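You operate a simulated robot arm through the tools that you are given. There is no shell and no other tool.

Carry out the task below with a simulated two-armed robot. There is one attempt and no reset: what you move stays moved.

Task
Press the round key three times. Then take the worn cover on the fitting mat and put it away on the desk top by the yellow panel. Then put the pencil case on the top of the fitting table away on the top of the property shelf. Then open the paper door, take the pens carton on the top of the fitting table and put it away on the red shelf of the cupboard, then shut the door. Do these in the order given. Set down upright: pens carton.

It is judged by the outcome, as a careful person would: the job done as asked, and still so three seconds after it is handed in. It fails if anything else is knocked over, pushed out of place, dropped, spilled or broken. A push-on lid holds only when it is set on centred and level and pressed home; a screw cap is set on level and turned clockwise until tight.

Robot
Two 7-joint arms with two-finger parallel grippers on one trunk, on a base that drives. Base frame: it is fixed to the floor where the robot stands at the start and does not move with it; the origin is under the middle of the robot, x ahead of it, y to its left, z up. Lengths are in mm, angles in rad, forces in N, time in s.
The left shoulder is at the start at [50, 168, 1032], the right one opposite. With the tool pointing down near the work surface each hand reaches from about 220 to 660 mm from the robot's upright axis, wherever it stands, measured 20 degrees to its own side. Places, roughly: desk top by the yellow panel [-4400, 2400, 700]; paper door [5200, 3600, 900]; pencil case (6x16x5 cm) [5300, 1500, 900]; pens carton [5000, 1750, 1000]; red shelf of the cupboard [5400, 3800, 1300]; round key [2700, -2600, 800]; top of the property shelf [-1000, -4200, 300]; worn cover (6x6x2 cm) [5100, 1600, 900]. Payload 1.57 kg a hand.
The TCP of each hand is the grasp point between the finger pads, 30 mm short of the fingertips. In the tool frame z runs along the fingers and y along their closing line. Largest opening 80 mm; finger width 17, thickness 12; the body of the gripper, 40 by 82 mm, starts 80 mm behind the TCP.
Orientation is that of the tool frame in the base frame, as a unit quaternion [x, y, z, w]. With the fingers straight down and closing along the base's y, the tool's x points along the base's -x, its y along +y and its z along -z.

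Tools
- The arms move only by the tool servo_tool. It takes "left_targets", "right_targets" or both (then of equal length, played together; a hand with none holds still); each is a list of rows, each a list of 7 numbers: the shift along the tool's x, y, z in cm, then the turn, a rotation vector about the tool's x, y, z in rad, then the opening in per cent of the stroke, from 0 (shut) to 100 (fully open). In form: [[tx, ty, tz, ax, ay, az, grip], ...]. A call has 1 to 20 rows; each row is the pose to reach, as a shift and turn from the pose commanded when the call began, along the tool's axes at that moment. A row lasts 0.2 s, in which the tool goes at most 50 mm and 0.15 rad; a call with a longer step from one row to the next is refused whole, and so is a gripper value outside its range. A pose out of reach is approached as far as the arm can. The call stops where the force on the tool passes 40 N (or 10 N more than at its start, if that is more) or the arm is blocked; 0.2 s more then pass. The fingers move at their own pace (about 45 mm/s each) and stop on an object; they squeeze with about 37 N. The grip force told is the motor's: it shows also when the fingers shut on nothing. Time passes only in rows, and 0.2 s behind the last, so rows that repeat a pose let the fingers close. It gives the time, the measured TCP pose, the force on the tool (base axes), the opening and the grip force at its end, in the units of the frame above (readings bear some noise), with the torque about the TCP (base axes, N m) and any sound that the robot's microphone picked up.
- Cameras (640 x 400 px; columns grow to the right, rows downward): "scene" is now at [129.1, 14.9, 1247.3]; the picture's right is [0.18, -0.98, 0.00], its down [-0.51, -0.09, -0.85] and it looks along [0.84, 0.16, -0.52] (base axes); focal length 267 px, centre (320, 200). "left" rides on the left gripper at [72, 7, -122] in its tool frame; the picture's right is [-0.09, 1.00, 0.00], its down [-0.84, -0.08, -0.54] and it looks along [-0.54, -0.05, 0.84] (tool axes); focal length 238 px, centre (320, 200). "right" rides on the right gripper at [72, -7, -122] in its tool frame; the picture's right is [0.09, 1.00, 0.00], its down [-0.84, 0.08, -0.54] and it looks along [-0.54, 0.05, 0.84] (tool axes); focal length 238 px, centre (320, 200). There is no depth. A picture from a camera that has moved, and an enlarged one, comes with that camera's place and axes in the base frame and with its lens.
- grab_frame(camera): a new picture of that camera. The clock stands still meanwhile.
- move_column(by): slides the trunk up (or, below 0, down) by that many mm; the arms and the scene camera ride with it, the base frame stays. It gives what a move gives, with no picture.
- roll_base(legs): drives the robot by 1 to 6 legs, each [ahead, left, turn to the left] in mm, mm and rad, along the robot's own axes; the way and the turn of a leg run together, so that a leg with both is an arc; at most 1500 mm and 3.142 rad a leg. The arms and the cameras ride along, it lands a little off, and it stops where it bumps. It gives what a move gives.
- turn_head(pan, tilt): turns the head with the scene camera to pan (to the left, within 1.396 rad either way) and tilt (down, from -0.506 to 1.204), counted from straight ahead of the robot. It gives what a move gives.
- close_up(camera, box): a new picture of the part [left, top, right, bottom] of that camera's present view, enlarged. The clock stands still meanwhile.
- close_job(): hands the job in; it is judged then, once.

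Places have to be worked out from the pictures, the camera data and where the tool is seen. Open the grippers and draw the arms clear of the work before you hand the job in, unless the task says otherwise.

The tools are called after ">>>" by a JSON object that holds its "fn" and its "kwargs". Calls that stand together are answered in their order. servo_tool: Moves the arms, as the interface text tells. Its arguments: {"type":"object","properties":{"left_targets":{"type":"array"},"right_targets":{"type":"array"}},"required":[]} The other tools are called the same way: move_column (by) slides the trunk up or down; roll_base (legs) drives the base; turn_head (pan, tilt) turns the head that bears the scene camera; grab_frame (camera) takes a picture; close_up (camera, box) takes an enlarged picture of a part of a camera's view; close_job () hands the job in.

At the start:

```text
time_s: 0.0
left_tool_pos: [430.7, 200.5, 1005.4]
left_ee_rot: [-0.001, 1.0, 0.0, -0.001]
left_ft_force: [-0.6, 0.0, 0.2]
left_moment: [-0.01, -0.01, 0.03]
left_finger_gap: 80.0
left_gripper_force: 0.0
right_tool_pos: [462.1, -143.1, 1074.8]
right_ee_rot: [0.0, 1.0, 0.0, 0.0]
right_ft_force: [0.1, -0.2, -0.1]
right_moment: [0.01, 0.0, -0.02]
right_finger_gap: 80.1
right_gripper_force: 0.0
trunk travel left (down, up): [-200.0, 243.0]
robot x, y, heading: [-2.5, -4.7, 0.0]
head pan, tilt: [0.183, 0.548]
```

scene: 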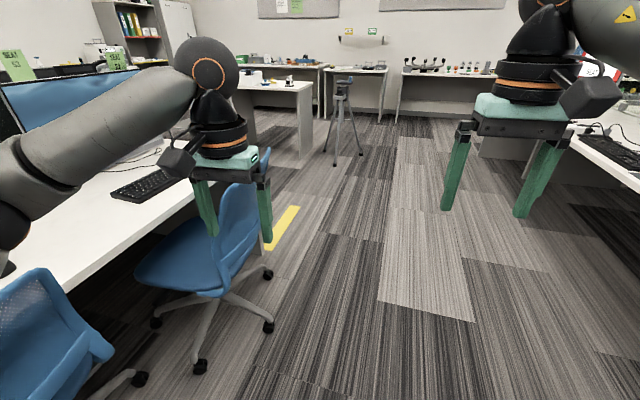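
right: 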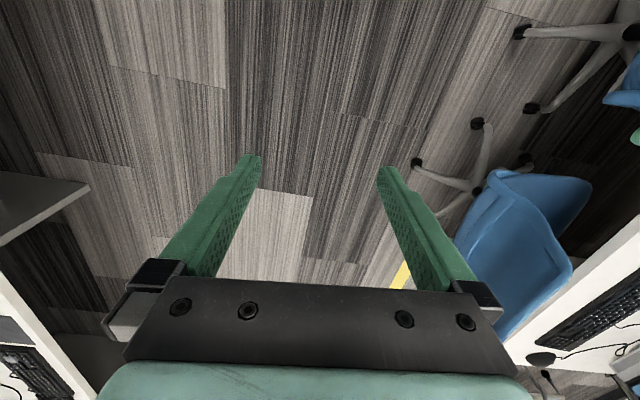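
left: 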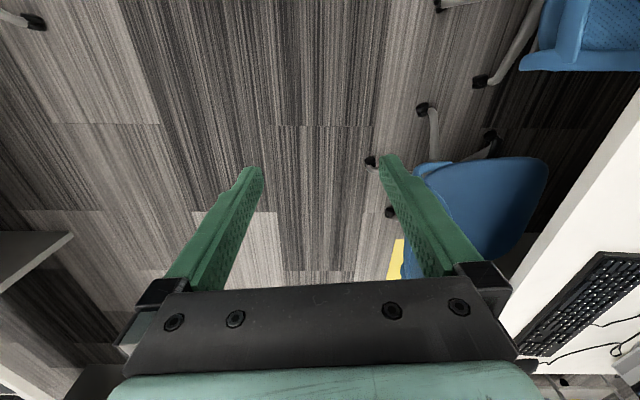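

I start by looking around the room with the head before driving anywhere.

>>> {"fn": "turn_head", "kwargs": {"pan": -0.7, "tilt": 0.3}}

>>> {"fn": "grab_frame", "kwargs": {"camera": "scene"}}

>>> {"fn": "turn_head", "kwargs": {"pan": 0.0, "tilt": 0.2}}

>>> {"fn": "grab_frame", "kwargs": {"camera": "scene"}}

>>> {"fn": "turn_head", "kwargs": {"pan": 0.7, "tilt": 0.3}}

>>> {"fn": "grab_frame", "kwargs": {"camera": "scene"}}

>>> {"fn": "turn_head", "kwargs": {"pan": -1.39, "tilt": 0.4}}

>>> {"fn": "grab_frame", "kwargs": {"camera": "scene"}}

>>> {"fn": "turn_head", "kwargs": {"pan": 1.39, "tilt": 0.4}}

>>> {"fn": "grab_frame", "kwargs": {"camera": "scene"}}

```text
time_s: 1.2
left_tool_pos: [428.8, 199.3, 1004.9]
left_ee_rot: [-0.001, 1.0, -0.001, 0.0]
left_ft_force: [0.1, 0.2, -0.4]
left_moment: [-0.01, -0.03, 0.02]
left_finger_gap: 79.8
left_gripper_force: 0.0
right_tool_pos: [461.3, -142.9, 1075.3]
right_ee_rot: [0.0, 1.0, 0.0, 0.0]
right_ft_force: [-0.2, 0.8, -0.2]
right_moment: [0.0, -0.01, -0.04]
right_finger_gap: 80.1
right_gripper_force: 0.0
trunk travel left (down, up): [-200.0, 243.0]
robot x, y, heading: [0.9, 1.8, 0.0]
head pan, tilt: [-0.7, 0.3]
```

```text
taken
camera scene: at [112.3, -61.6, 1270.2], right [-0.64, -0.77, 0.0], down [-0.23, 0.19, -0.96], along [0.73, -0.61, -0.3], focal length 267 px, centre (320, 200)
```

scene: 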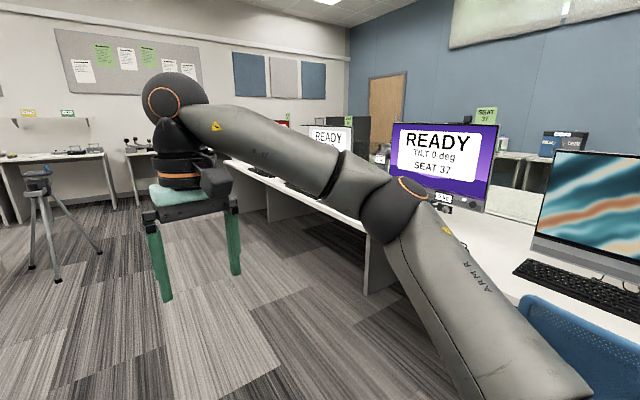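

```text
time_s: 2.3
left_tool_pos: [430.2, 199.2, 1004.7]
left_ee_rot: [-0.001, 1.0, 0.0, 0.0]
left_ft_force: [0.3, 0.2, -0.4]
left_moment: [-0.06, -0.03, 0.02]
left_finger_gap: 80.1
left_gripper_force: 0.1
right_tool_pos: [462.2, -143.4, 1074.2]
right_ee_rot: [0.0, 1.0, 0.0, 0.001]
right_ft_force: [0.6, -0.1, 0.5]
right_moment: [-0.03, 0.04, -0.02]
right_finger_gap: 80.1
right_gripper_force: 0.0
trunk travel left (down, up): [-200.0, 243.0]
robot x, y, heading: [2.0, -0.1, 0.002]
head pan, tilt: [0.0, 0.201]
```

```text
taken
camera scene: at [134.0, -1.6, 1279.5], right [0.0, -1.0, 0.0], down [-0.2, 0.0, -0.98], along [0.98, 0.0, -0.2], focal length 267 px, centre (320, 200)
```

scene: 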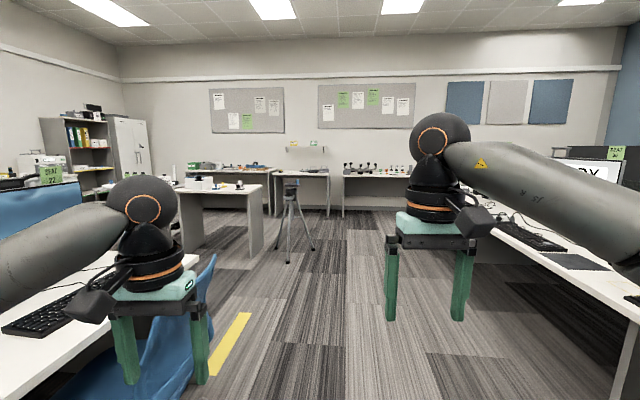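

```text
time_s: 3.3
left_tool_pos: [429.6, 199.9, 1005.3]
left_ee_rot: [-0.001, 1.0, 0.0, 0.0]
left_ft_force: [-0.2, 0.2, 0.6]
left_moment: [0.05, -0.06, 0.05]
left_finger_gap: 80.1
left_gripper_force: 0.1
right_tool_pos: [461.8, -142.5, 1074.9]
right_ee_rot: [0.001, 1.0, 0.0, 0.0]
right_ft_force: [0.7, 1.0, 0.0]
right_moment: [0.01, -0.04, 0.0]
right_finger_gap: 80.1
right_gripper_force: 0.0
trunk travel left (down, up): [-200.0, 243.0]
robot x, y, heading: [4.6, 3.1, -0.001]
head pan, tilt: [0.7, 0.3]
```

```text
taken
camera scene: at [112.3, 58.6, 1270.2], right [0.64, -0.77, 0.0], down [-0.23, -0.19, -0.96], along [0.73, 0.61, -0.3], focal length 267 px, centre (320, 200)
```

scene: 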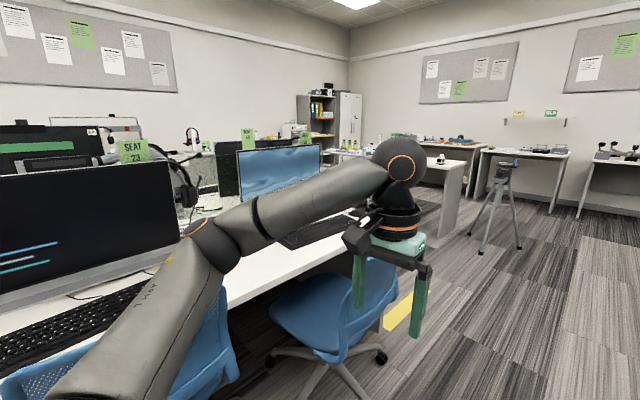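

```text
time_s: 5.3
left_tool_pos: [429.4, 199.5, 1004.8]
left_ee_rot: [-0.001, 1.0, -0.001, 0.0]
left_ft_force: [-0.8, 0.1, -0.6]
left_moment: [-0.02, -0.01, -0.01]
left_finger_gap: 80.1
left_gripper_force: 0.0
right_tool_pos: [461.3, -143.7, 1075.0]
right_ee_rot: [0.0, 1.0, -0.001, -0.001]
right_ft_force: [0.4, -0.2, -0.2]
right_moment: [-0.03, -0.05, 0.0]
right_finger_gap: 80.2
right_gripper_force: 0.0
trunk travel left (down, up): [-200.0, 243.0]
robot x, y, heading: [1.4, -0.7, -0.001]
head pan, tilt: [-1.389, 0.4]
```

```text
taken
camera scene: at [57.6, -92.6, 1260.9], right [-0.98, -0.18, 0.0], down [-0.07, 0.38, -0.92], along [0.17, -0.91, -0.39], focal length 267 px, centre (320, 200)
```

scene: 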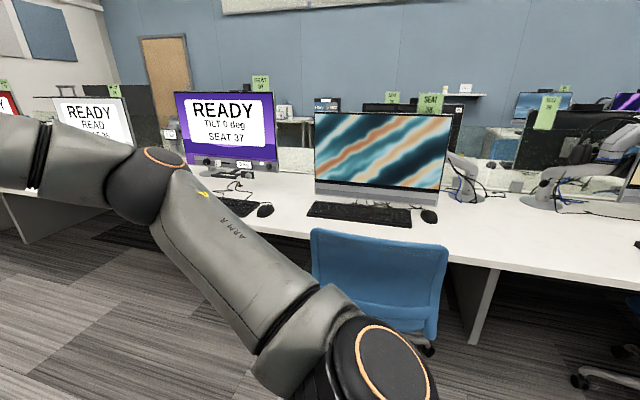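

```text
time_s: 7.8
left_tool_pos: [430.8, 199.1, 1005.7]
left_ee_rot: [-0.001, 1.0, 0.0, 0.0]
left_ft_force: [0.5, 0.1, -0.1]
left_moment: [-0.02, -0.03, 0.02]
left_finger_gap: 80.0
left_gripper_force: 0.1
right_tool_pos: [461.8, -142.1, 1075.1]
right_ee_rot: [0.0, 1.0, 0.0, 0.0]
right_ft_force: [0.1, 0.2, -0.4]
right_moment: [0.01, 0.01, 0.02]
right_finger_gap: 80.0
right_gripper_force: 0.0
trunk travel left (down, up): [-200.0, 243.0]
robot x, y, heading: [-0.4, 0.6, 0.001]
head pan, tilt: [1.389, 0.4]
```

```text
taken
camera scene: at [57.6, 89.6, 1260.9], right [0.98, -0.18, 0.0], down [-0.07, -0.38, -0.92], along [0.17, 0.91, -0.39], focal length 267 px, centre (320, 200)
```

scene: 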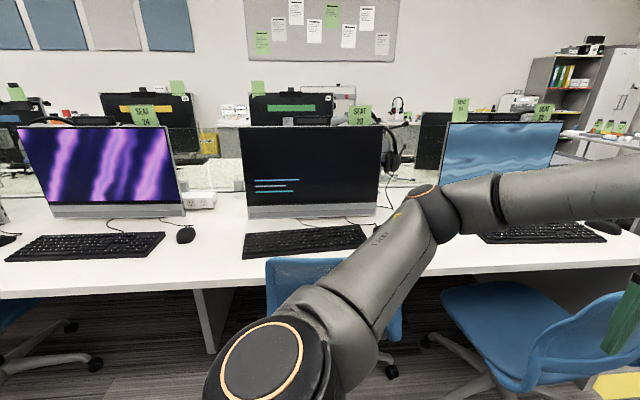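

The corridor ahead runs between the left desk edge at y≈500 (with a chair out to y≈420) and the right desk edge at y≈-950. I'll drive ahead on the centre of it, a little to the right, and look around again.

>>> {"fn": "roll_base", "kwargs": {"legs": [[0, -230, 0], [1500, 0, 0]]}}

>>> {"fn": "turn_head", "kwargs": {"pan": -0.9, "tilt": 0.3}}

>>> {"fn": "grab_frame", "kwargs": {"camera": "scene"}}

>>> {"fn": "turn_head", "kwargs": {"pan": 0.0, "tilt": 0.3}}

>>> {"fn": "grab_frame", "kwargs": {"camera": "scene"}}

>>> {"fn": "turn_head", "kwargs": {"pan": 0.5, "tilt": 0.2}}

>>> {"fn": "grab_frame", "kwargs": {"camera": "scene"}}

```text
time_s: 17.4
left_tool_pos: [1924.0, -38.4, 1005.3]
left_ee_rot: [0.003, 1.0, -0.001, -0.001]
left_ft_force: [-1.0, -0.2, 0.2]
left_moment: [0.01, -0.02, -0.01]
left_finger_gap: 80.0
left_gripper_force: 0.1
right_tool_pos: [1953.4, -382.0, 1074.0]
right_ee_rot: [0.003, 1.0, 0.0, 0.0]
right_ft_force: [0.4, 0.7, 0.6]
right_moment: [-0.01, -0.01, 0.01]
right_finger_gap: 80.4
right_gripper_force: 0.0
trunk travel left (down, up): [-200.0, 243.0]
robot x, y, heading: [1487.1, -235.0, -0.002]
head pan, tilt: [1.389, 0.4]
```

```text
time_s: 19.5
left_tool_pos: [1923.4, -38.6, 1004.9]
left_ee_rot: [0.003, 1.0, 0.0, 0.0]
left_ft_force: [0.3, 0.3, 0.0]
left_moment: [0.02, 0.01, -0.01]
left_finger_gap: 80.0
left_gripper_force: 0.0
right_tool_pos: [1951.4, -382.1, 1074.6]
right_ee_rot: [0.003, 1.0, 0.0, 0.0]
right_ft_force: [-0.2, -0.7, -0.3]
right_moment: [0.02, 0.0, 0.0]
right_finger_gap: 80.1
right_gripper_force: 0.0
trunk travel left (down, up): [-200.0, 243.0]
robot x, y, heading: [1489.5, -232.1, -0.006]
head pan, tilt: [-0.901, 0.3]
```

```text
taken
camera scene: at [1590.4, -311.4, 1270.2], right [-0.79, -0.62, 0.0], down [-0.18, 0.23, -0.96], along [0.59, -0.75, -0.3], focal length 267 px, centre (320, 200)
```

scene: 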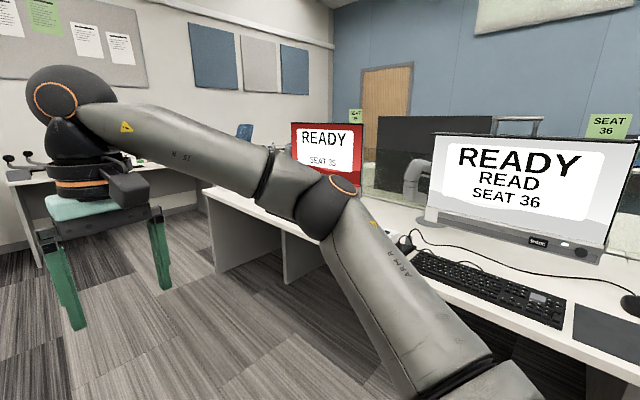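

```text
time_s: 20.7
left_tool_pos: [1922.9, -38.9, 1005.2]
left_ee_rot: [0.003, 1.0, 0.0, 0.0]
left_ft_force: [1.0, -0.1, -0.3]
left_moment: [0.0, 0.03, 0.0]
left_finger_gap: 80.0
left_gripper_force: 0.1
right_tool_pos: [1952.1, -382.7, 1074.2]
right_ee_rot: [0.003, 1.0, -0.001, 0.0]
right_ft_force: [0.4, 0.1, 0.0]
right_moment: [0.0, 0.0, 0.0]
right_finger_gap: 80.0
right_gripper_force: 0.0
trunk travel left (down, up): [-200.0, 243.0]
robot x, y, heading: [1490.5, -237.0, -0.005]
head pan, tilt: [0.0, 0.3]
```

```text
taken
camera scene: at [1626.2, -238.6, 1270.2], right [-0.01, -1.0, 0.0], down [-0.3, 0.0, -0.96], along [0.96, -0.01, -0.3], focal length 267 px, centre (320, 200)
```

scene: 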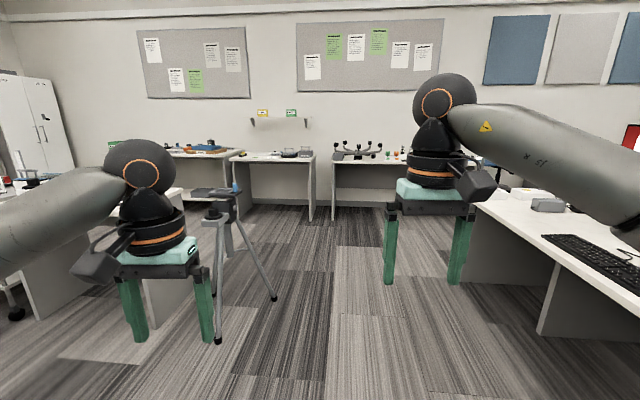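

```text
time_s: 21.6
left_tool_pos: [1923.8, -38.9, 1004.6]
left_ee_rot: [0.003, 1.0, 0.0, 0.001]
left_ft_force: [0.2, -0.3, 0.3]
left_moment: [0.02, -0.03, 0.0]
left_finger_gap: 80.0
left_gripper_force: 0.0
right_tool_pos: [1951.9, -381.6, 1074.6]
right_ee_rot: [0.004, 1.0, 0.0, 0.0]
right_ft_force: [-0.3, 0.1, -0.4]
right_moment: [0.02, 0.0, 0.0]
right_finger_gap: 79.9
right_gripper_force: 0.1
trunk travel left (down, up): [-200.0, 243.0]
robot x, y, heading: [1493.6, -238.2, -0.005]
head pan, tilt: [0.499, 0.201]
```

```text
taken
camera scene: at [1615.0, -193.9, 1279.5], right [0.47, -0.88, 0.0], down [-0.18, -0.09, -0.98], along [0.86, 0.46, -0.2], focal length 267 px, centre (320, 200)
```

scene: 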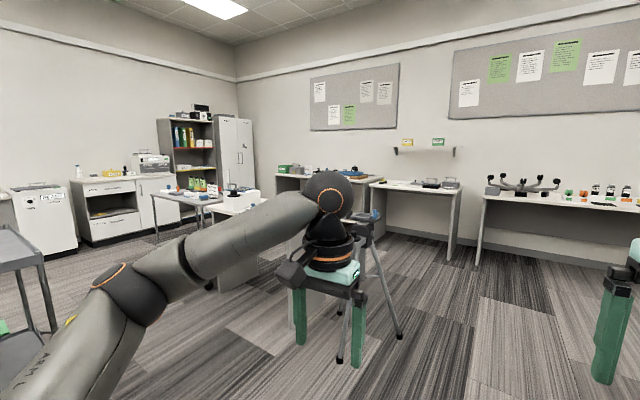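

The tripod stands around x 2900–3300 with a foot at y≈75. The right desk row ends around x≈3500 and the far bench front is near x≈5000, so I'll shift right to y≈-500 and go on ahead to x≈4200, then look right.

>>> {"fn": "roll_base", "kwargs": {"legs": [[300, -250, 0], [1400, 0, 0], [950, 0, 0]]}}

>>> {"fn": "turn_head", "kwargs": {"pan": -1.3, "tilt": 0.3}}

>>> {"fn": "grab_frame", "kwargs": {"camera": "scene"}}

>>> {"fn": "turn_head", "kwargs": {"pan": 1.0, "tilt": 0.4}}

>>> {"fn": "grab_frame", "kwargs": {"camera": "scene"}}

```text
time_s: 35.5
left_tool_pos: [4548.8, -327.3, 1005.8]
left_ee_rot: [0.012, 1.0, 0.0, 0.0]
left_ft_force: [0.7, -0.4, 0.6]
left_moment: [0.0, -0.02, 0.02]
left_finger_gap: 80.1
left_gripper_force: 0.1
right_tool_pos: [4570.6, -671.4, 1074.9]
right_ee_rot: [0.013, 1.0, -0.001, 0.001]
right_ft_force: [0.2, 0.4, -0.2]
right_moment: [-0.02, 0.01, 0.01]
right_finger_gap: 79.9
right_gripper_force: 0.0
trunk travel left (down, up): [-200.0, 243.0]
robot x, y, heading: [4116.7, -515.0, -0.025]
head pan, tilt: [0.499, 0.201]
```

```text
time_s: 37.2
left_tool_pos: [4548.7, -328.5, 1004.3]
left_ee_rot: [0.013, 1.0, 0.001, 0.0]
left_ft_force: [0.5, 0.2, 0.7]
left_moment: [-0.01, -0.01, -0.02]
left_finger_gap: 80.0
left_gripper_force: 0.0
right_tool_pos: [4570.9, -670.9, 1074.3]
right_ee_rot: [0.013, 1.0, 0.0, -0.001]
right_ft_force: [-0.5, -0.6, 0.5]
right_moment: [-0.02, -0.03, -0.02]
right_finger_gap: 79.4
right_gripper_force: 0.0
trunk travel left (down, up): [-200.0, 243.0]
robot x, y, heading: [4112.4, -519.9, -0.022]
head pan, tilt: [-1.3, 0.3]
```

```text
taken
camera scene: at [4177.3, -609.5, 1270.2], right [-0.97, -0.24, 0.0], down [-0.07, 0.29, -0.96], along [0.23, -0.93, -0.3], focal length 267 px, centre (320, 200)
```

scene: 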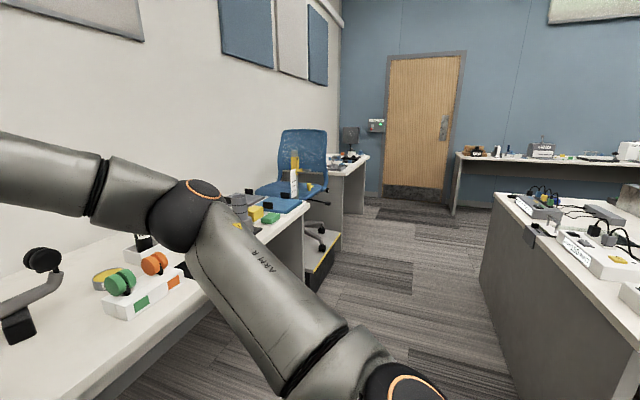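

```text
time_s: 39.4
left_tool_pos: [4548.6, -327.8, 1005.5]
left_ee_rot: [0.012, 1.0, 0.0, 0.0]
left_ft_force: [-1.1, -1.2, 0.3]
left_moment: [-0.02, 0.01, -0.01]
left_finger_gap: 79.9
left_gripper_force: 0.2
right_tool_pos: [4570.8, -669.9, 1072.9]
right_ee_rot: [0.013, 1.0, 0.0, -0.001]
right_ft_force: [0.0, 0.0, 0.4]
right_moment: [0.0, 0.0, 0.0]
right_finger_gap: 80.2
right_gripper_force: 0.1
trunk travel left (down, up): [-200.0, 243.0]
robot x, y, heading: [4112.5, -518.6, -0.03]
head pan, tilt: [1.0, 0.4]
```

```text
taken
camera scene: at [4206.7, -442.3, 1260.9], right [0.83, -0.56, 0.0], down [-0.22, -0.32, -0.92], along [0.52, 0.76, -0.39], focal length 267 px, centre (320, 200)
```

scene: 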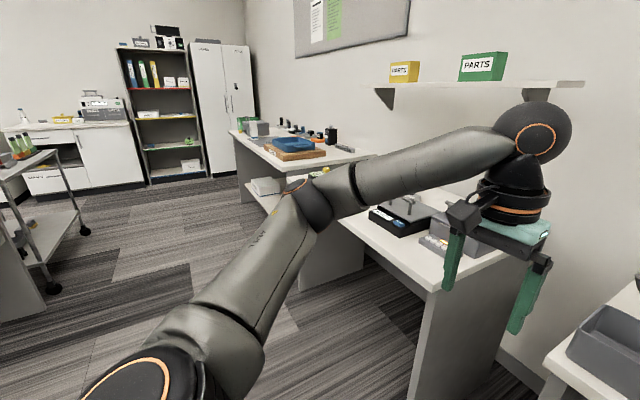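

The passage between the desk end (x≈3400) and the far benches (x≈4550) is narrow, so I raise the trunk to carry the arms clear over everything, then turn right and drive along it.

>>> {"fn": "move_column", "kwargs": {"by": 240}}

>>> {"fn": "roll_base", "kwargs": {"legs": [[-130, 0, 0], [0, 0, -1.545]]}}

>>> {"fn": "turn_head", "kwargs": {"pan": 0.0, "tilt": 0.5}}

>>> {"fn": "grab_frame", "kwargs": {"camera": "scene"}}

>>> {"fn": "turn_head", "kwargs": {"pan": 0.6, "tilt": 0.5}}

>>> {"fn": "grab_frame", "kwargs": {"camera": "scene"}}

>>> {"fn": "turn_head", "kwargs": {"pan": -0.6, "tilt": 0.5}}

>>> {"fn": "grab_frame", "kwargs": {"camera": "scene"}}

```text
time_s: 41.9
left_tool_pos: [4548.2, -328.1, 1245.6]
left_ee_rot: [0.012, 1.0, 0.0, 0.0]
left_ft_force: [-0.1, -0.4, -0.7]
left_moment: [0.0, -0.01, 0.0]
left_finger_gap: 80.2
left_gripper_force: 0.1
right_tool_pos: [4572.4, -670.9, 1313.5]
right_ee_rot: [0.012, 1.0, 0.001, -0.001]
right_ft_force: [-1.0, 0.0, 0.5]
right_moment: [-0.02, 0.02, 0.0]
right_finger_gap: 80.0
right_gripper_force: 0.1
trunk travel left (down, up): [-440.0, 3.0]
robot x, y, heading: [4112.1, -515.7, -0.031]
head pan, tilt: [1.0, 0.4]
```

```text
time_s: 47.0
left_tool_pos: [4176.4, -948.5, 1245.2]
left_ee_rot: [0.715, 0.699, 0.0, 0.0]
left_ft_force: [-0.2, 0.2, 0.3]
left_moment: [-0.01, 0.02, 0.0]
left_finger_gap: 80.2
left_gripper_force: 0.1
right_tool_pos: [3834.5, -970.0, 1315.7]
right_ee_rot: [0.715, 0.699, 0.001, 0.001]
right_ft_force: [-0.9, 0.2, 0.4]
right_moment: [0.01, 0.01, -0.01]
right_finger_gap: 80.1
right_gripper_force: 0.1
trunk travel left (down, up): [-440.0, 3.0]
robot x, y, heading: [3985.9, -509.1, -1.592]
head pan, tilt: [1.0, 0.4]
```

```text
time_s: 48.2
left_tool_pos: [4177.7, -947.4, 1245.4]
left_ee_rot: [0.715, 0.699, 0.0, 0.0]
left_ft_force: [-0.5, 0.2, -0.2]
left_moment: [-0.02, 0.01, -0.04]
left_finger_gap: 79.9
left_gripper_force: 0.1
right_tool_pos: [3834.4, -970.7, 1314.2]
right_ee_rot: [0.715, 0.699, 0.001, 0.001]
right_ft_force: [-0.3, -0.2, 0.3]
right_moment: [0.03, 0.02, -0.06]
right_finger_gap: 79.9
right_gripper_force: 0.0
trunk travel left (down, up): [-440.0, 3.0]
robot x, y, heading: [3988.5, -512.1, -1.593]
head pan, tilt: [0.0, 0.499]
```

```text
taken
camera scene: at [3985.2, -645.5, 1491.8], right [-1.0, 0.02, 0.0], down [0.01, 0.48, -0.88], along [-0.02, -0.88, -0.48], focal length 267 px, centre (320, 200)
```

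scene: 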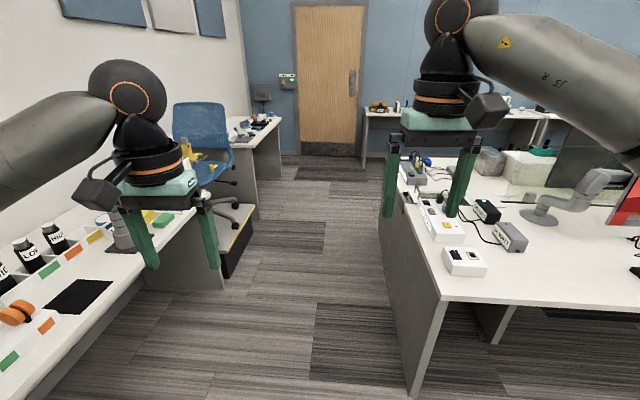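

```text
time_s: 49.2
left_tool_pos: [4176.1, -948.1, 1245.2]
left_ee_rot: [0.716, 0.699, 0.0, 0.001]
left_ft_force: [-0.2, 0.7, 0.0]
left_moment: [0.05, 0.01, 0.02]
left_finger_gap: 79.9
left_gripper_force: 0.0
right_tool_pos: [3834.3, -970.4, 1314.2]
right_ee_rot: [0.716, 0.698, 0.0, -0.001]
right_ft_force: [0.2, 0.1, 0.1]
right_moment: [0.01, -0.01, 0.03]
right_finger_gap: 79.9
right_gripper_force: 0.0
trunk travel left (down, up): [-440.0, 3.0]
robot x, y, heading: [3986.9, -508.2, -1.596]
head pan, tilt: [0.6, 0.499]
```

```text
taken
camera scene: at [4036.9, -630.8, 1491.8], right [-0.84, -0.55, 0.0], down [-0.26, 0.4, -0.88], along [0.48, -0.74, -0.48], focal length 267 px, centre (320, 200)
```

scene: 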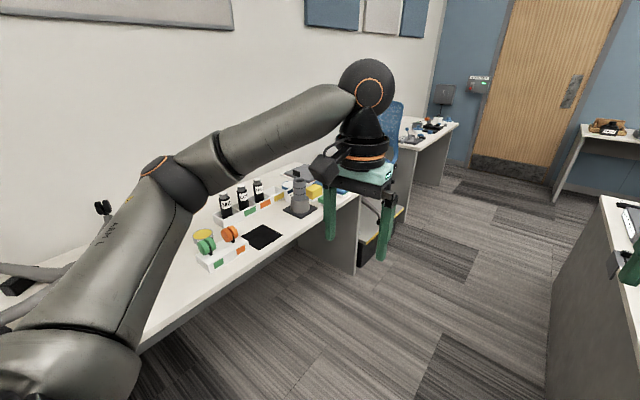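

```text
time_s: 50.6
left_tool_pos: [4176.9, -948.2, 1245.4]
left_ee_rot: [0.715, 0.699, 0.001, 0.001]
left_ft_force: [-0.7, 0.4, 1.4]
left_moment: [-0.04, 0.01, 0.01]
left_finger_gap: 79.9
left_gripper_force: 0.1
right_tool_pos: [3834.3, -970.4, 1314.7]
right_ee_rot: [0.715, 0.699, 0.0, 0.0]
right_ft_force: [1.3, 0.0, 0.8]
right_moment: [0.02, 0.01, 0.0]
right_finger_gap: 80.0
right_gripper_force: 0.1
trunk travel left (down, up): [-440.0, 3.0]
robot x, y, heading: [3991.6, -513.1, -1.592]
head pan, tilt: [-0.6, 0.499]
```

```text
taken
camera scene: at [3934.2, -628.4, 1491.8], right [-0.81, 0.58, 0.0], down [0.28, 0.39, -0.88], along [-0.51, -0.71, -0.48], focal length 267 px, centre (320, 200)
```

scene: 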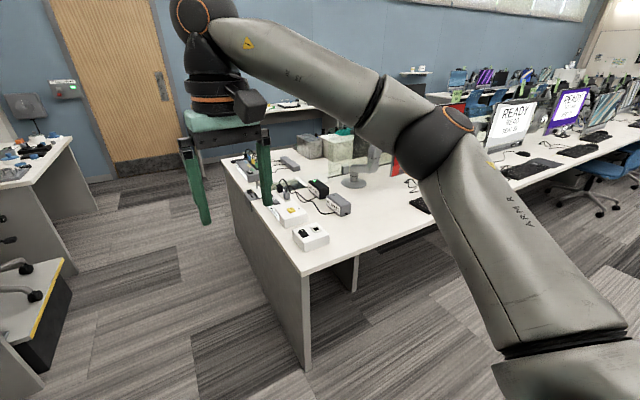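

The passage runs between x≈3540 (desk end) and x≈4620 (bench, box). I'll shift 90 mm left to its centre and drive 2.75 m along it.

>>> {"fn": "roll_base", "kwargs": {"legs": [[0, 95, 0.022], [1400, 0, 0], [1350, 0, 0]]}}

>>> {"fn": "turn_head", "kwargs": {"pan": -1.39, "tilt": 0.4}}

>>> {"fn": "grab_frame", "kwargs": {"camera": "scene"}}

>>> {"fn": "turn_head", "kwargs": {"pan": -0.5, "tilt": 0.5}}

>>> {"fn": "grab_frame", "kwargs": {"camera": "scene"}}

>>> {"fn": "turn_head", "kwargs": {"pan": 0.5, "tilt": 0.6}}

>>> {"fn": "grab_frame", "kwargs": {"camera": "scene"}}

```text
time_s: 65.1
left_tool_pos: [4311.3, -3694.0, 1244.3]
left_ee_rot: [0.702, 0.712, 0.0, 0.0]
left_ft_force: [-0.3, 0.3, -0.5]
left_moment: [-0.01, 0.01, -0.02]
left_finger_gap: 80.1
left_gripper_force: 0.1
right_tool_pos: [3970.1, -3728.7, 1314.7]
right_ee_rot: [0.703, 0.711, 0.0, 0.0]
right_ft_force: [-0.6, -0.1, 0.2]
right_moment: [-0.02, 0.01, 0.0]
right_finger_gap: 80.1
right_gripper_force: 0.0
trunk travel left (down, up): [-440.0, 3.0]
robot x, y, heading: [4107.3, -3269.4, -1.56]
head pan, tilt: [-0.6, 0.499]
```

```text
time_s: 66.2
left_tool_pos: [4312.8, -3693.8, 1244.7]
left_ee_rot: [0.702, 0.712, 0.0, 0.0]
left_ft_force: [-0.9, 0.0, -0.4]
left_moment: [0.01, 0.0, -0.03]
left_finger_gap: 79.9
left_gripper_force: 0.1
right_tool_pos: [3969.1, -3728.9, 1314.4]
right_ee_rot: [0.702, 0.712, 0.001, 0.001]
right_ft_force: [-0.1, 0.7, -0.6]
right_moment: [0.01, 0.0, 0.04]
right_finger_gap: 80.2
right_gripper_force: 0.1
trunk travel left (down, up): [-440.0, 3.0]
robot x, y, heading: [4107.1, -3267.9, -1.558]
head pan, tilt: [-1.389, 0.4]
```

```text
taken
camera scene: at [4017.0, -3325.5, 1500.9], right [-0.19, 0.98, 0.0], down [0.38, 0.08, -0.92], along [-0.9, -0.18, -0.39], focal length 267 px, centre (320, 200)
```

scene: 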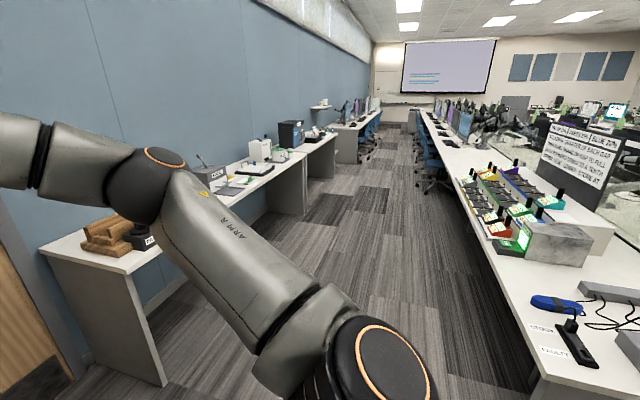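

```text
time_s: 67.4
left_tool_pos: [4310.9, -3693.4, 1246.3]
left_ee_rot: [0.702, 0.712, 0.0, 0.0]
left_ft_force: [-0.2, 0.1, -0.6]
left_moment: [-0.03, -0.01, -0.01]
left_finger_gap: 80.1
left_gripper_force: 0.0
right_tool_pos: [3969.5, -3728.7, 1315.8]
right_ee_rot: [0.703, 0.712, 0.001, 0.001]
right_ft_force: [0.1, 0.2, 0.1]
right_moment: [-0.01, 0.0, 0.01]
right_finger_gap: 79.9
right_gripper_force: 0.0
trunk travel left (down, up): [-440.0, 3.0]
robot x, y, heading: [4104.2, -3267.0, -1.557]
head pan, tilt: [-0.499, 0.499]
```

```text
taken
camera scene: at [4065.2, -3388.0, 1491.8], right [-0.88, 0.47, 0.0], down [0.22, 0.42, -0.88], along [-0.41, -0.78, -0.48], focal length 267 px, centre (320, 200)
```

scene: 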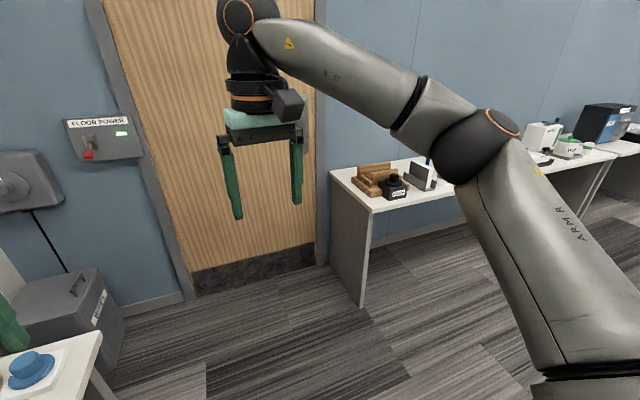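

```text
time_s: 68.7
left_tool_pos: [4311.5, -3693.9, 1244.6]
left_ee_rot: [0.702, 0.712, 0.0, 0.0]
left_ft_force: [-0.6, 0.0, 0.4]
left_moment: [0.0, -0.06, -0.01]
left_finger_gap: 80.1
left_gripper_force: 0.0
right_tool_pos: [3970.2, -3730.3, 1316.0]
right_ee_rot: [0.703, 0.712, 0.001, 0.0]
right_ft_force: [-0.2, -0.1, 0.7]
right_moment: [-0.01, -0.04, -0.03]
right_finger_gap: 79.9
right_gripper_force: 0.1
trunk travel left (down, up): [-440.0, 3.0]
robot x, y, heading: [4109.4, -3262.5, -1.561]
head pan, tilt: [0.499, 0.6]
```

```text
taken
camera scene: at [4151.1, -3384.7, 1482.7], right [-0.87, -0.49, 0.0], down [-0.28, 0.49, -0.83], along [0.4, -0.72, -0.56], focal length 267 px, centre (320, 200)
```

scene: 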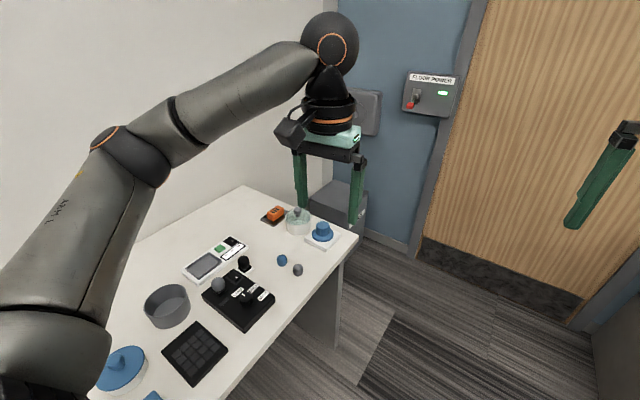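

The first picture shows a panel with coloured modules on the desk, near where the round key is said to be. I'll take a close-up of it.

>>> {"fn": "turn_head", "kwargs": {"pan": -1.39, "tilt": 0.4}}

>>> {"fn": "close_up", "kwargs": {"camera": "scene", "box": [420, 100, 640, 300]}}

>>> {"fn": "close_up", "kwargs": {"camera": "scene", "box": [180, 100, 340, 200]}}

```text
time_s: 70.5
left_tool_pos: [4310.9, -3694.0, 1244.6]
left_ee_rot: [0.702, 0.712, 0.0, 0.0]
left_ft_force: [0.0, -0.4, 0.1]
left_moment: [-0.01, -0.02, 0.02]
left_finger_gap: 80.0
left_gripper_force: 0.1
right_tool_pos: [3968.9, -3728.1, 1314.8]
right_ee_rot: [0.703, 0.711, 0.001, 0.0]
right_ft_force: [-0.1, -0.4, 0.2]
right_moment: [-0.03, 0.01, 0.0]
right_finger_gap: 80.0
right_gripper_force: 0.0
trunk travel left (down, up): [-440.0, 3.0]
robot x, y, heading: [4107.2, -3263.3, -1.557]
head pan, tilt: [-1.389, 0.4]
```

```text
2.00 times, centred on (530, 200) of scene
camera zoom: at [4017.0, -3325.5, 1500.9], right [-0.19, 0.98, 0.0], down [0.38, 0.08, -0.92], along [-0.9, -0.18, -0.39], focal length 533 px, centre (-100, 200)
```

zoom: 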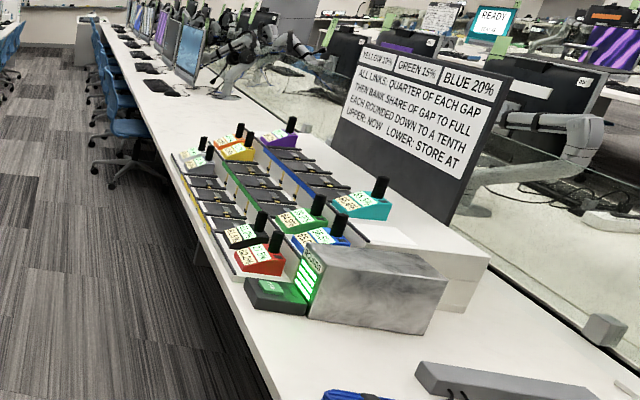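

```text
4.00 times, centred on (260, 150) of scene
camera zoom: at [4017.0, -3325.5, 1500.9], right [-0.19, 0.98, 0.0], down [0.38, 0.08, -0.92], along [-0.9, -0.18, -0.39], focal length 1066 px, centre (560, 400)
```

zoom: 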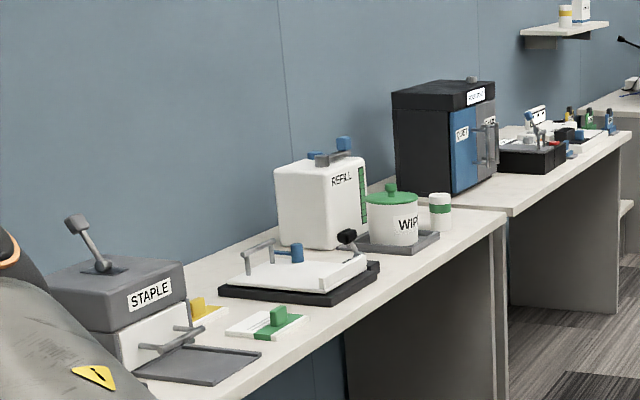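

The box with the green-lit display and green button sits at about [2734, -2624, 780], matching the round key. I'll turn to face it (+y) and strafe along the aisle.

>>> {"fn": "roll_base", "kwargs": {"legs": [[0, 0, 3.128], [0, 1450, 0]]}}

>>> {"fn": "turn_head", "kwargs": {"pan": -0.3, "tilt": 0.7}}

>>> {"fn": "grab_frame", "kwargs": {"camera": "scene"}}

```text
time_s: 90.5
left_tool_pos: [2484.0, -2776.4, 1243.9]
left_ee_rot: [-0.695, 0.719, 0.0, 0.0]
left_ft_force: [0.1, 0.1, -1.2]
left_moment: [0.04, 0.02, 0.01]
left_finger_gap: 80.2
left_gripper_force: 0.0
right_tool_pos: [2827.4, -2756.4, 1315.6]
right_ee_rot: [-0.695, 0.719, 0.001, 0.0]
right_ft_force: [-0.2, 0.4, -0.1]
right_moment: [0.02, 0.03, 0.02]
right_finger_gap: 79.8
right_gripper_force: 0.1
trunk travel left (down, up): [-440.0, 3.0]
robot x, y, heading: [2670.6, -3212.4, 1.533]
head pan, tilt: [-1.389, 0.4]
```

```text
time_s: 91.9
left_tool_pos: [2484.3, -2776.5, 1245.4]
left_ee_rot: [-0.696, 0.718, 0.001, 0.0]
left_ft_force: [0.9, 0.8, -0.6]
left_moment: [0.02, -0.01, 0.0]
left_finger_gap: 80.0
left_gripper_force: 0.0
right_tool_pos: [2828.6, -2755.1, 1314.2]
right_ee_rot: [-0.695, 0.719, 0.0, -0.001]
right_ft_force: [-0.2, 0.2, -0.2]
right_moment: [-0.01, -0.01, 0.01]
right_finger_gap: 80.3
right_gripper_force: 0.1
trunk travel left (down, up): [-440.0, 3.0]
robot x, y, heading: [2668.5, -3214.0, 1.536]
head pan, tilt: [-0.3, 0.7]
```

```text
taken
camera scene: at [2699.6, -3093.9, 1474.1], right [0.94, -0.33, 0.0], down [-0.21, -0.61, -0.77], along [0.25, 0.72, -0.64], focal length 267 px, centre (320, 200)
```

scene: 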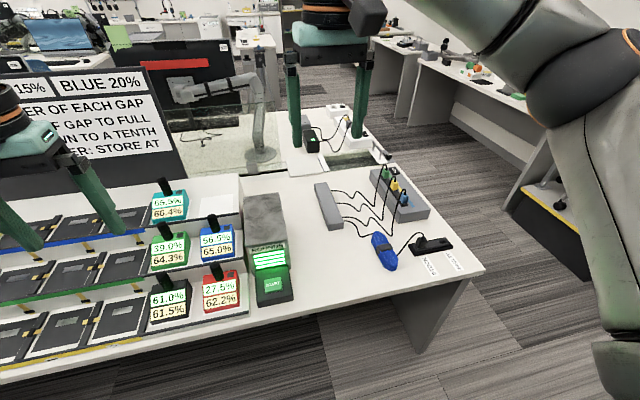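

>>> {"fn": "close_up", "kwargs": {"camera": "scene", "box": [140, 180, 300, 310]}}

>>> {"fn": "turn_head", "kwargs": {"pan": 0.4, "tilt": 0.7}}

>>> {"fn": "grab_frame", "kwargs": {"camera": "scene"}}

```text
3.08 times, centred on (220, 245) of scene
camera zoom: at [2699.6, -3093.9, 1474.1], right [0.94, -0.33, 0.0], down [-0.21, -0.61, -0.77], along [0.25, 0.72, -0.64], focal length 820 px, centre (628, 62)
```

zoom: 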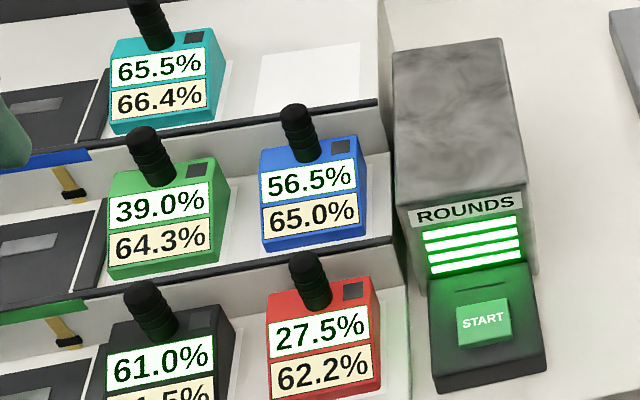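

```text
time_s: 92.9
left_tool_pos: [2484.6, -2774.8, 1245.7]
left_ee_rot: [-0.695, 0.719, 0.0, 0.0]
left_ft_force: [-0.6, -0.1, 0.1]
left_moment: [-0.02, -0.03, 0.01]
left_finger_gap: 80.0
left_gripper_force: 0.0
right_tool_pos: [2827.9, -2756.4, 1314.2]
right_ee_rot: [-0.694, 0.72, 0.001, -0.001]
right_ft_force: [-1.5, 0.5, 0.2]
right_moment: [0.01, -0.03, 0.03]
right_finger_gap: 80.2
right_gripper_force: 0.1
trunk travel left (down, up): [-440.0, 3.0]
robot x, y, heading: [2671.0, -3210.2, 1.535]
head pan, tilt: [0.4, 0.7]
```

```text
taken
camera scene: at [2641.4, -3094.8, 1474.1], right [0.93, 0.36, 0.0], down [0.23, -0.6, -0.76], along [-0.27, 0.71, -0.64], focal length 267 px, centre (320, 200)
```

scene: 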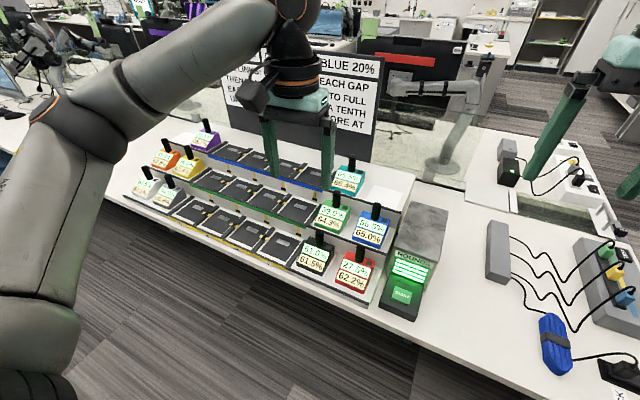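

The START key on the ROUNDS box is at about [2716, -2618, 760–790], just where the round key is said to be. I'll move the base so the right hand can reach it, pull the left hand back, and lower the trunk to the starting height.

>>> {"fn": "roll_base", "kwargs": {"legs": [[80, 120, 0.035]]}}

>>> {"fn": "servo_tool", "kwargs": {"left_targets": [[4, 0, 0, 0, 0, 0, 100], [8, 0, 0, 0, 0, 0, 100], [12, 0, 0, 0, 0, 0, 100], [15, 0, 0, 0, 0, 0, 100]], "right_targets": [[0, 0, 0, 0, 0, 0, 50], [0, 0, 0, 0, 0, 0, 0], [0, 0, 0, 0, 0, 0, 0], [0, 0, 0, 0, 0, 0, 0]]}}

>>> {"fn": "move_column", "kwargs": {"by": -240}}

>>> {"fn": "turn_head", "kwargs": {"pan": -0.2, "tilt": 0.8}}

>>> {"fn": "grab_frame", "kwargs": {"camera": "scene"}}

>>> {"fn": "grab_frame", "kwargs": {"camera": "right"}}

```text
time_s: 94.6
left_tool_pos: [2350.9, -2700.5, 1245.8]
left_ee_rot: [0.708, -0.706, 0.0, 0.0]
left_ft_force: [0.3, 0.8, 0.4]
left_moment: [-0.02, -0.02, 0.02]
left_finger_gap: 80.0
left_gripper_force: 0.1
right_tool_pos: [2691.0, -2671.0, 1315.6]
right_ee_rot: [0.707, -0.707, 0.0, 0.0]
right_ft_force: [-0.1, 1.1, -0.7]
right_moment: [0.01, -0.01, -0.01]
right_finger_gap: 80.0
right_gripper_force: 0.0
trunk travel left (down, up): [-440.0, 3.0]
robot x, y, heading: [2551.3, -3131.6, 1.572]
head pan, tilt: [0.4, 0.7]
```

```text
time_s: 95.6
left_tool_pos: [2350.6, -2850.5, 1243.9]
left_ee_rot: [0.707, -0.707, -0.001, 0.0]
left_ft_force: [0.2, 0.1, 0.4]
left_moment: [-0.03, -0.03, 0.01]
left_finger_gap: 79.9
left_gripper_force: 0.0
right_tool_pos: [2692.0, -2670.7, 1314.9]
right_ee_rot: [-0.707, 0.707, 0.001, 0.0]
right_ft_force: [0.5, 0.6, -0.3]
right_moment: [0.03, 0.0, -0.02]
right_finger_gap: 0.0
right_gripper_force: 3.4
trunk travel left (down, up): [-440.0, 3.0]
robot x, y, heading: [2551.8, -3133.2, 1.571]
head pan, tilt: [0.4, 0.7]
```

```text
time_s: 98.1
left_tool_pos: [2351.6, -2851.5, 1003.7]
left_ee_rot: [0.708, -0.707, 0.0, 0.0]
left_ft_force: [0.1, 0.3, -0.6]
left_moment: [0.0, 0.01, -0.02]
left_finger_gap: 80.0
left_gripper_force: 0.1
right_tool_pos: [2693.9, -2669.1, 1074.6]
right_ee_rot: [0.707, -0.707, 0.0, 0.0]
right_ft_force: [0.4, -0.2, -0.1]
right_moment: [0.01, 0.02, -0.01]
right_finger_gap: 0.0
right_gripper_force: 21.5
trunk travel left (down, up): [-200.0, 243.0]
robot x, y, heading: [2548.6, -3131.2, 1.569]
head pan, tilt: [0.4, 0.7]
```

```text
time_s: 99.1
left_tool_pos: [2351.0, -2850.4, 1003.3]
left_ee_rot: [0.708, -0.706, 0.0, 0.0]
left_ft_force: [-0.2, 0.9, -0.2]
left_moment: [0.01, -0.03, 0.01]
left_finger_gap: 80.2
left_gripper_force: 0.0
right_tool_pos: [2693.2, -2670.1, 1075.4]
right_ee_rot: [0.708, -0.707, -0.001, 0.001]
right_ft_force: [-0.2, 1.1, -0.6]
right_moment: [0.0, -0.01, 0.01]
right_finger_gap: 0.0
right_gripper_force: 21.2
trunk travel left (down, up): [-200.0, 243.0]
robot x, y, heading: [2547.9, -3130.8, 1.57]
head pan, tilt: [-0.201, 0.799]
```

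```text
taken
camera scene: at [2567.6, -3013.6, 1225.8], right [0.98, -0.2, 0.0], down [-0.14, -0.7, -0.7], along [0.14, 0.68, -0.72], focal length 267 px, centre (320, 200)
```

scene: 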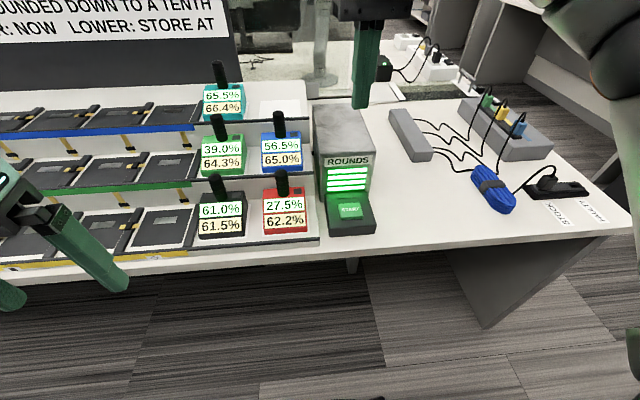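

```text
taken
camera right: at [2699.9, -2742.1, 1195.9], right [-1.0, -0.09, 0.0], down [-0.08, 0.84, 0.54], along [-0.05, 0.54, -0.84], focal length 238 px, centre (320, 200)
```

right: 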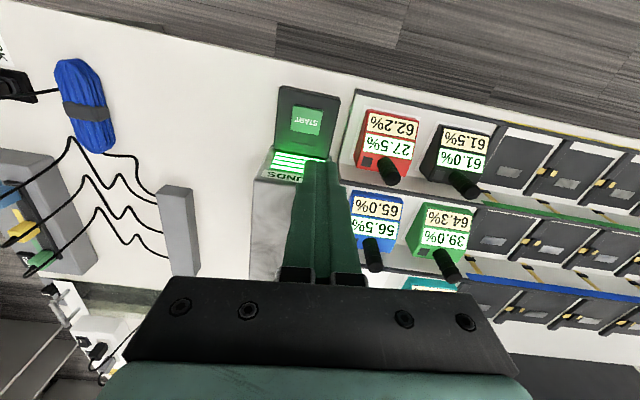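

From the two views the START key top is at about [2714, -2634, 780]. I bring the closed right fingers above it, leaving the tips 30 mm clear, and check with the camera.

>>> {"fn": "servo_tool", "kwargs": {"right_targets": [[-3.6, -2.1, 0, 0, 0, 0, 0], [-3.6, -2.1, 4.5, 0, 0, 0, 0], [-3.6, -2.1, 9, 0, 0, 0, 0], [-3.6, -2.1, 13.5, 0, 0, 0, 0], [-3.6, -2.1, 18, 0, 0, 0, 0], [-3.6, -2.1, 21, 0, 0, 0, 0], [-3.6, -2.1, 23.5, 0, 0, 0, 0], [-3.6, -2.1, 23.5, 0, 0, 0, 0]]}}

>>> {"fn": "grab_frame", "kwargs": {"camera": "right"}}

>>> {"fn": "close_up", "kwargs": {"camera": "scene", "box": [270, 100, 430, 260]}}

```text
time_s: 100.9
left_tool_pos: [2351.1, -2849.7, 1003.7]
left_ee_rot: [0.708, -0.706, 0.0, 0.0]
left_ft_force: [-0.2, -0.2, 0.4]
left_moment: [-0.01, 0.0, -0.01]
left_finger_gap: 79.9
left_gripper_force: 0.1
right_tool_pos: [2713.9, -2635.2, 837.2]
right_ee_rot: [-0.707, 0.707, 0.001, -0.001]
right_ft_force: [0.0, -0.8, -0.5]
right_moment: [-0.04, -0.02, -0.03]
right_finger_gap: 0.2
right_gripper_force: 21.3
trunk travel left (down, up): [-200.0, 243.0]
robot x, y, heading: [2550.6, -3126.9, 1.567]
head pan, tilt: [-0.201, 0.799]
```

```text
taken
camera right: at [2720.3, -2707.0, 959.2], right [-1.0, -0.09, 0.0], down [-0.08, 0.84, 0.54], along [-0.05, 0.54, -0.84], focal length 238 px, centre (320, 200)
```

right: 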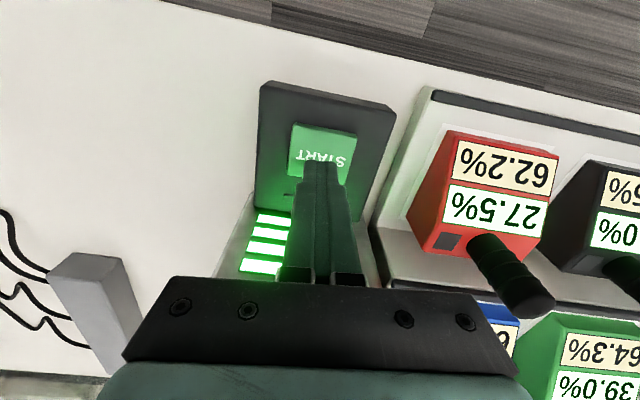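

```text
2.50 times, centred on (350, 180) of scene
camera zoom: at [2567.6, -3013.6, 1225.8], right [0.98, -0.2, 0.0], down [-0.14, -0.7, -0.7], along [0.14, 0.68, -0.72], focal length 666 px, centre (245, 250)
```

zoom: 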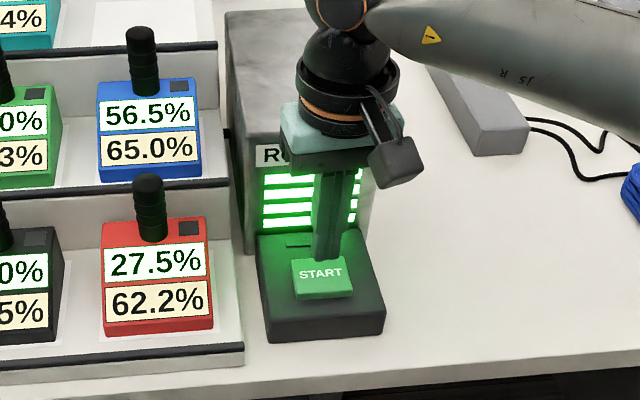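

The tips sit right over the key (centre about y=-2637). I now lower slowly for the first press, watching force and sound.

>>> {"fn": "servo_tool", "kwargs": {"right_targets": [[0.2, 0, 1.0, 0, 0, 0, 0], [0.2, 0, 1.8, 0, 0, 0, 0], [0.2, 0, 2.3, 0, 0, 0, 0], [0.2, 0, 2.7, 0, 0, 0, 0], [0.2, 0, 2.7, 0, 0, 0, 0]]}}

>>> {"fn": "close_up", "kwargs": {"camera": "scene", "box": [270, 100, 430, 260]}}

```text
time_s: 102.1
left_tool_pos: [2351.6, -2850.4, 1003.9]
left_ee_rot: [0.708, -0.706, 0.0, 0.0]
left_ft_force: [0.1, 0.5, 0.5]
left_moment: [-0.07, -0.01, 0.01]
left_finger_gap: 79.9
left_gripper_force: 0.1
right_tool_pos: [2714.7, -2635.9, 813.0]
right_ee_rot: [-0.706, 0.708, 0.0, -0.001]
right_ft_force: [0.5, 0.2, 1.6]
right_moment: [0.04, -0.03, 0.02]
right_finger_gap: 0.4
right_gripper_force: 21.5
trunk travel left (down, up): [-200.0, 243.0]
robot x, y, heading: [2549.6, -3128.7, 1.573]
head pan, tilt: [-0.201, 0.799]
```

```text
2.50 times, centred on (350, 180) of scene
camera zoom: at [2567.6, -3013.7, 1225.9], right [0.98, -0.2, 0.0], down [-0.14, -0.7, -0.7], along [0.14, 0.68, -0.72], focal length 666 px, centre (245, 250)
```

zoom: 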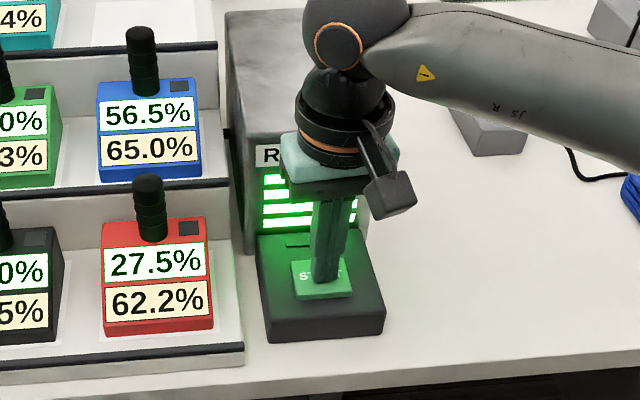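

Light contact is starting at TCP z≈812 (1.6 N). I press a bit more.

>>> {"fn": "servo_tool", "kwargs": {"right_targets": [[0, 0, 0.2, 0, 0, 0, 0], [0, 0, 0.4, 0, 0, 0, 0], [0, 0, 0.4, 0, 0, 0, 0]]}}

>>> {"fn": "close_up", "kwargs": {"camera": "scene", "box": [200, 60, 440, 240]}}

```text
time_s: 102.9
left_tool_pos: [2350.6, -2850.7, 1003.4]
left_ee_rot: [0.708, -0.706, 0.0, 0.0]
left_ft_force: [-0.4, -0.7, 0.6]
left_moment: [-0.02, 0.01, -0.02]
left_finger_gap: 80.1
left_gripper_force: 0.1
right_tool_pos: [2714.5, -2637.5, 808.9]
right_ee_rot: [0.708, -0.707, -0.002, 0.0]
right_ft_force: [0.6, -0.6, 7.4]
right_moment: [-0.01, -0.01, 0.04]
right_finger_gap: 0.0
right_gripper_force: 20.8
trunk travel left (down, up): [-200.0, 243.0]
robot x, y, heading: [2548.7, -3128.1, 1.57]
head pan, tilt: [-0.201, 0.799]
heard: click
```

```text
2.22 times, centred on (320, 150) of scene
camera zoom: at [2567.4, -3014.3, 1226.0], right [0.98, -0.2, 0.0], down [-0.14, -0.7, -0.7], along [0.14, 0.68, -0.72], focal length 592 px, centre (320, 311)
```

zoom: 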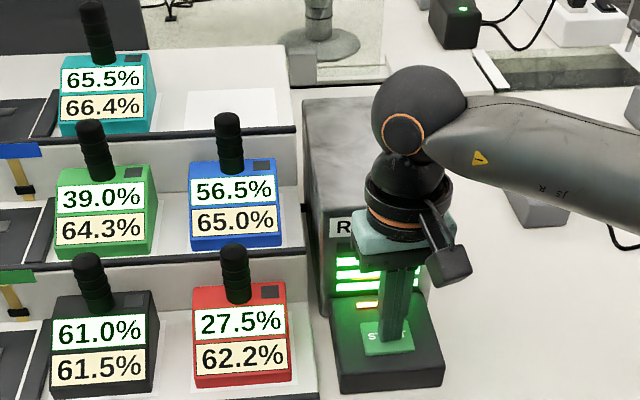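

A click was heard and an amber light came on: press one registered. I release and look.

>>> {"fn": "servo_tool", "kwargs": {"right_targets": [[0, 0, -0.6, 0, 0, 0, 0], [0, 0, -1.2, 0, 0, 0, 0], [0, 0, -1.2, 0, 0, 0, 0]]}}

>>> {"fn": "close_up", "kwargs": {"camera": "scene", "box": [200, 60, 440, 240]}}

```text
time_s: 103.7
left_tool_pos: [2352.2, -2849.1, 1003.4]
left_ee_rot: [0.708, -0.706, 0.0, -0.001]
left_ft_force: [0.1, -0.4, -0.8]
left_moment: [0.01, 0.02, -0.01]
left_finger_gap: 80.0
left_gripper_force: 0.1
right_tool_pos: [2714.2, -2636.4, 820.7]
right_ee_rot: [-0.707, 0.707, 0.0, 0.0]
right_ft_force: [0.6, -0.3, -0.2]
right_moment: [-0.01, -0.04, 0.03]
right_finger_gap: 0.0
right_gripper_force: 21.6
trunk travel left (down, up): [-200.0, 243.0]
robot x, y, heading: [2552.7, -3129.4, 1.568]
head pan, tilt: [-0.201, 0.799]
```

```text
2.22 times, centred on (320, 150) of scene
camera zoom: at [2567.6, -3013.7, 1225.8], right [0.98, -0.2, 0.0], down [-0.14, -0.7, -0.7], along [0.14, 0.68, -0.72], focal length 592 px, centre (320, 311)
```

zoom: 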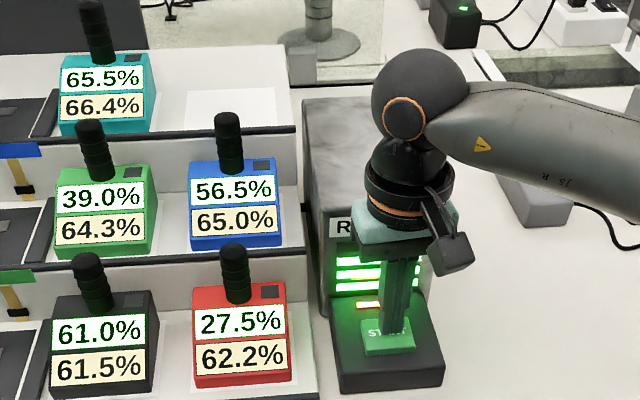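

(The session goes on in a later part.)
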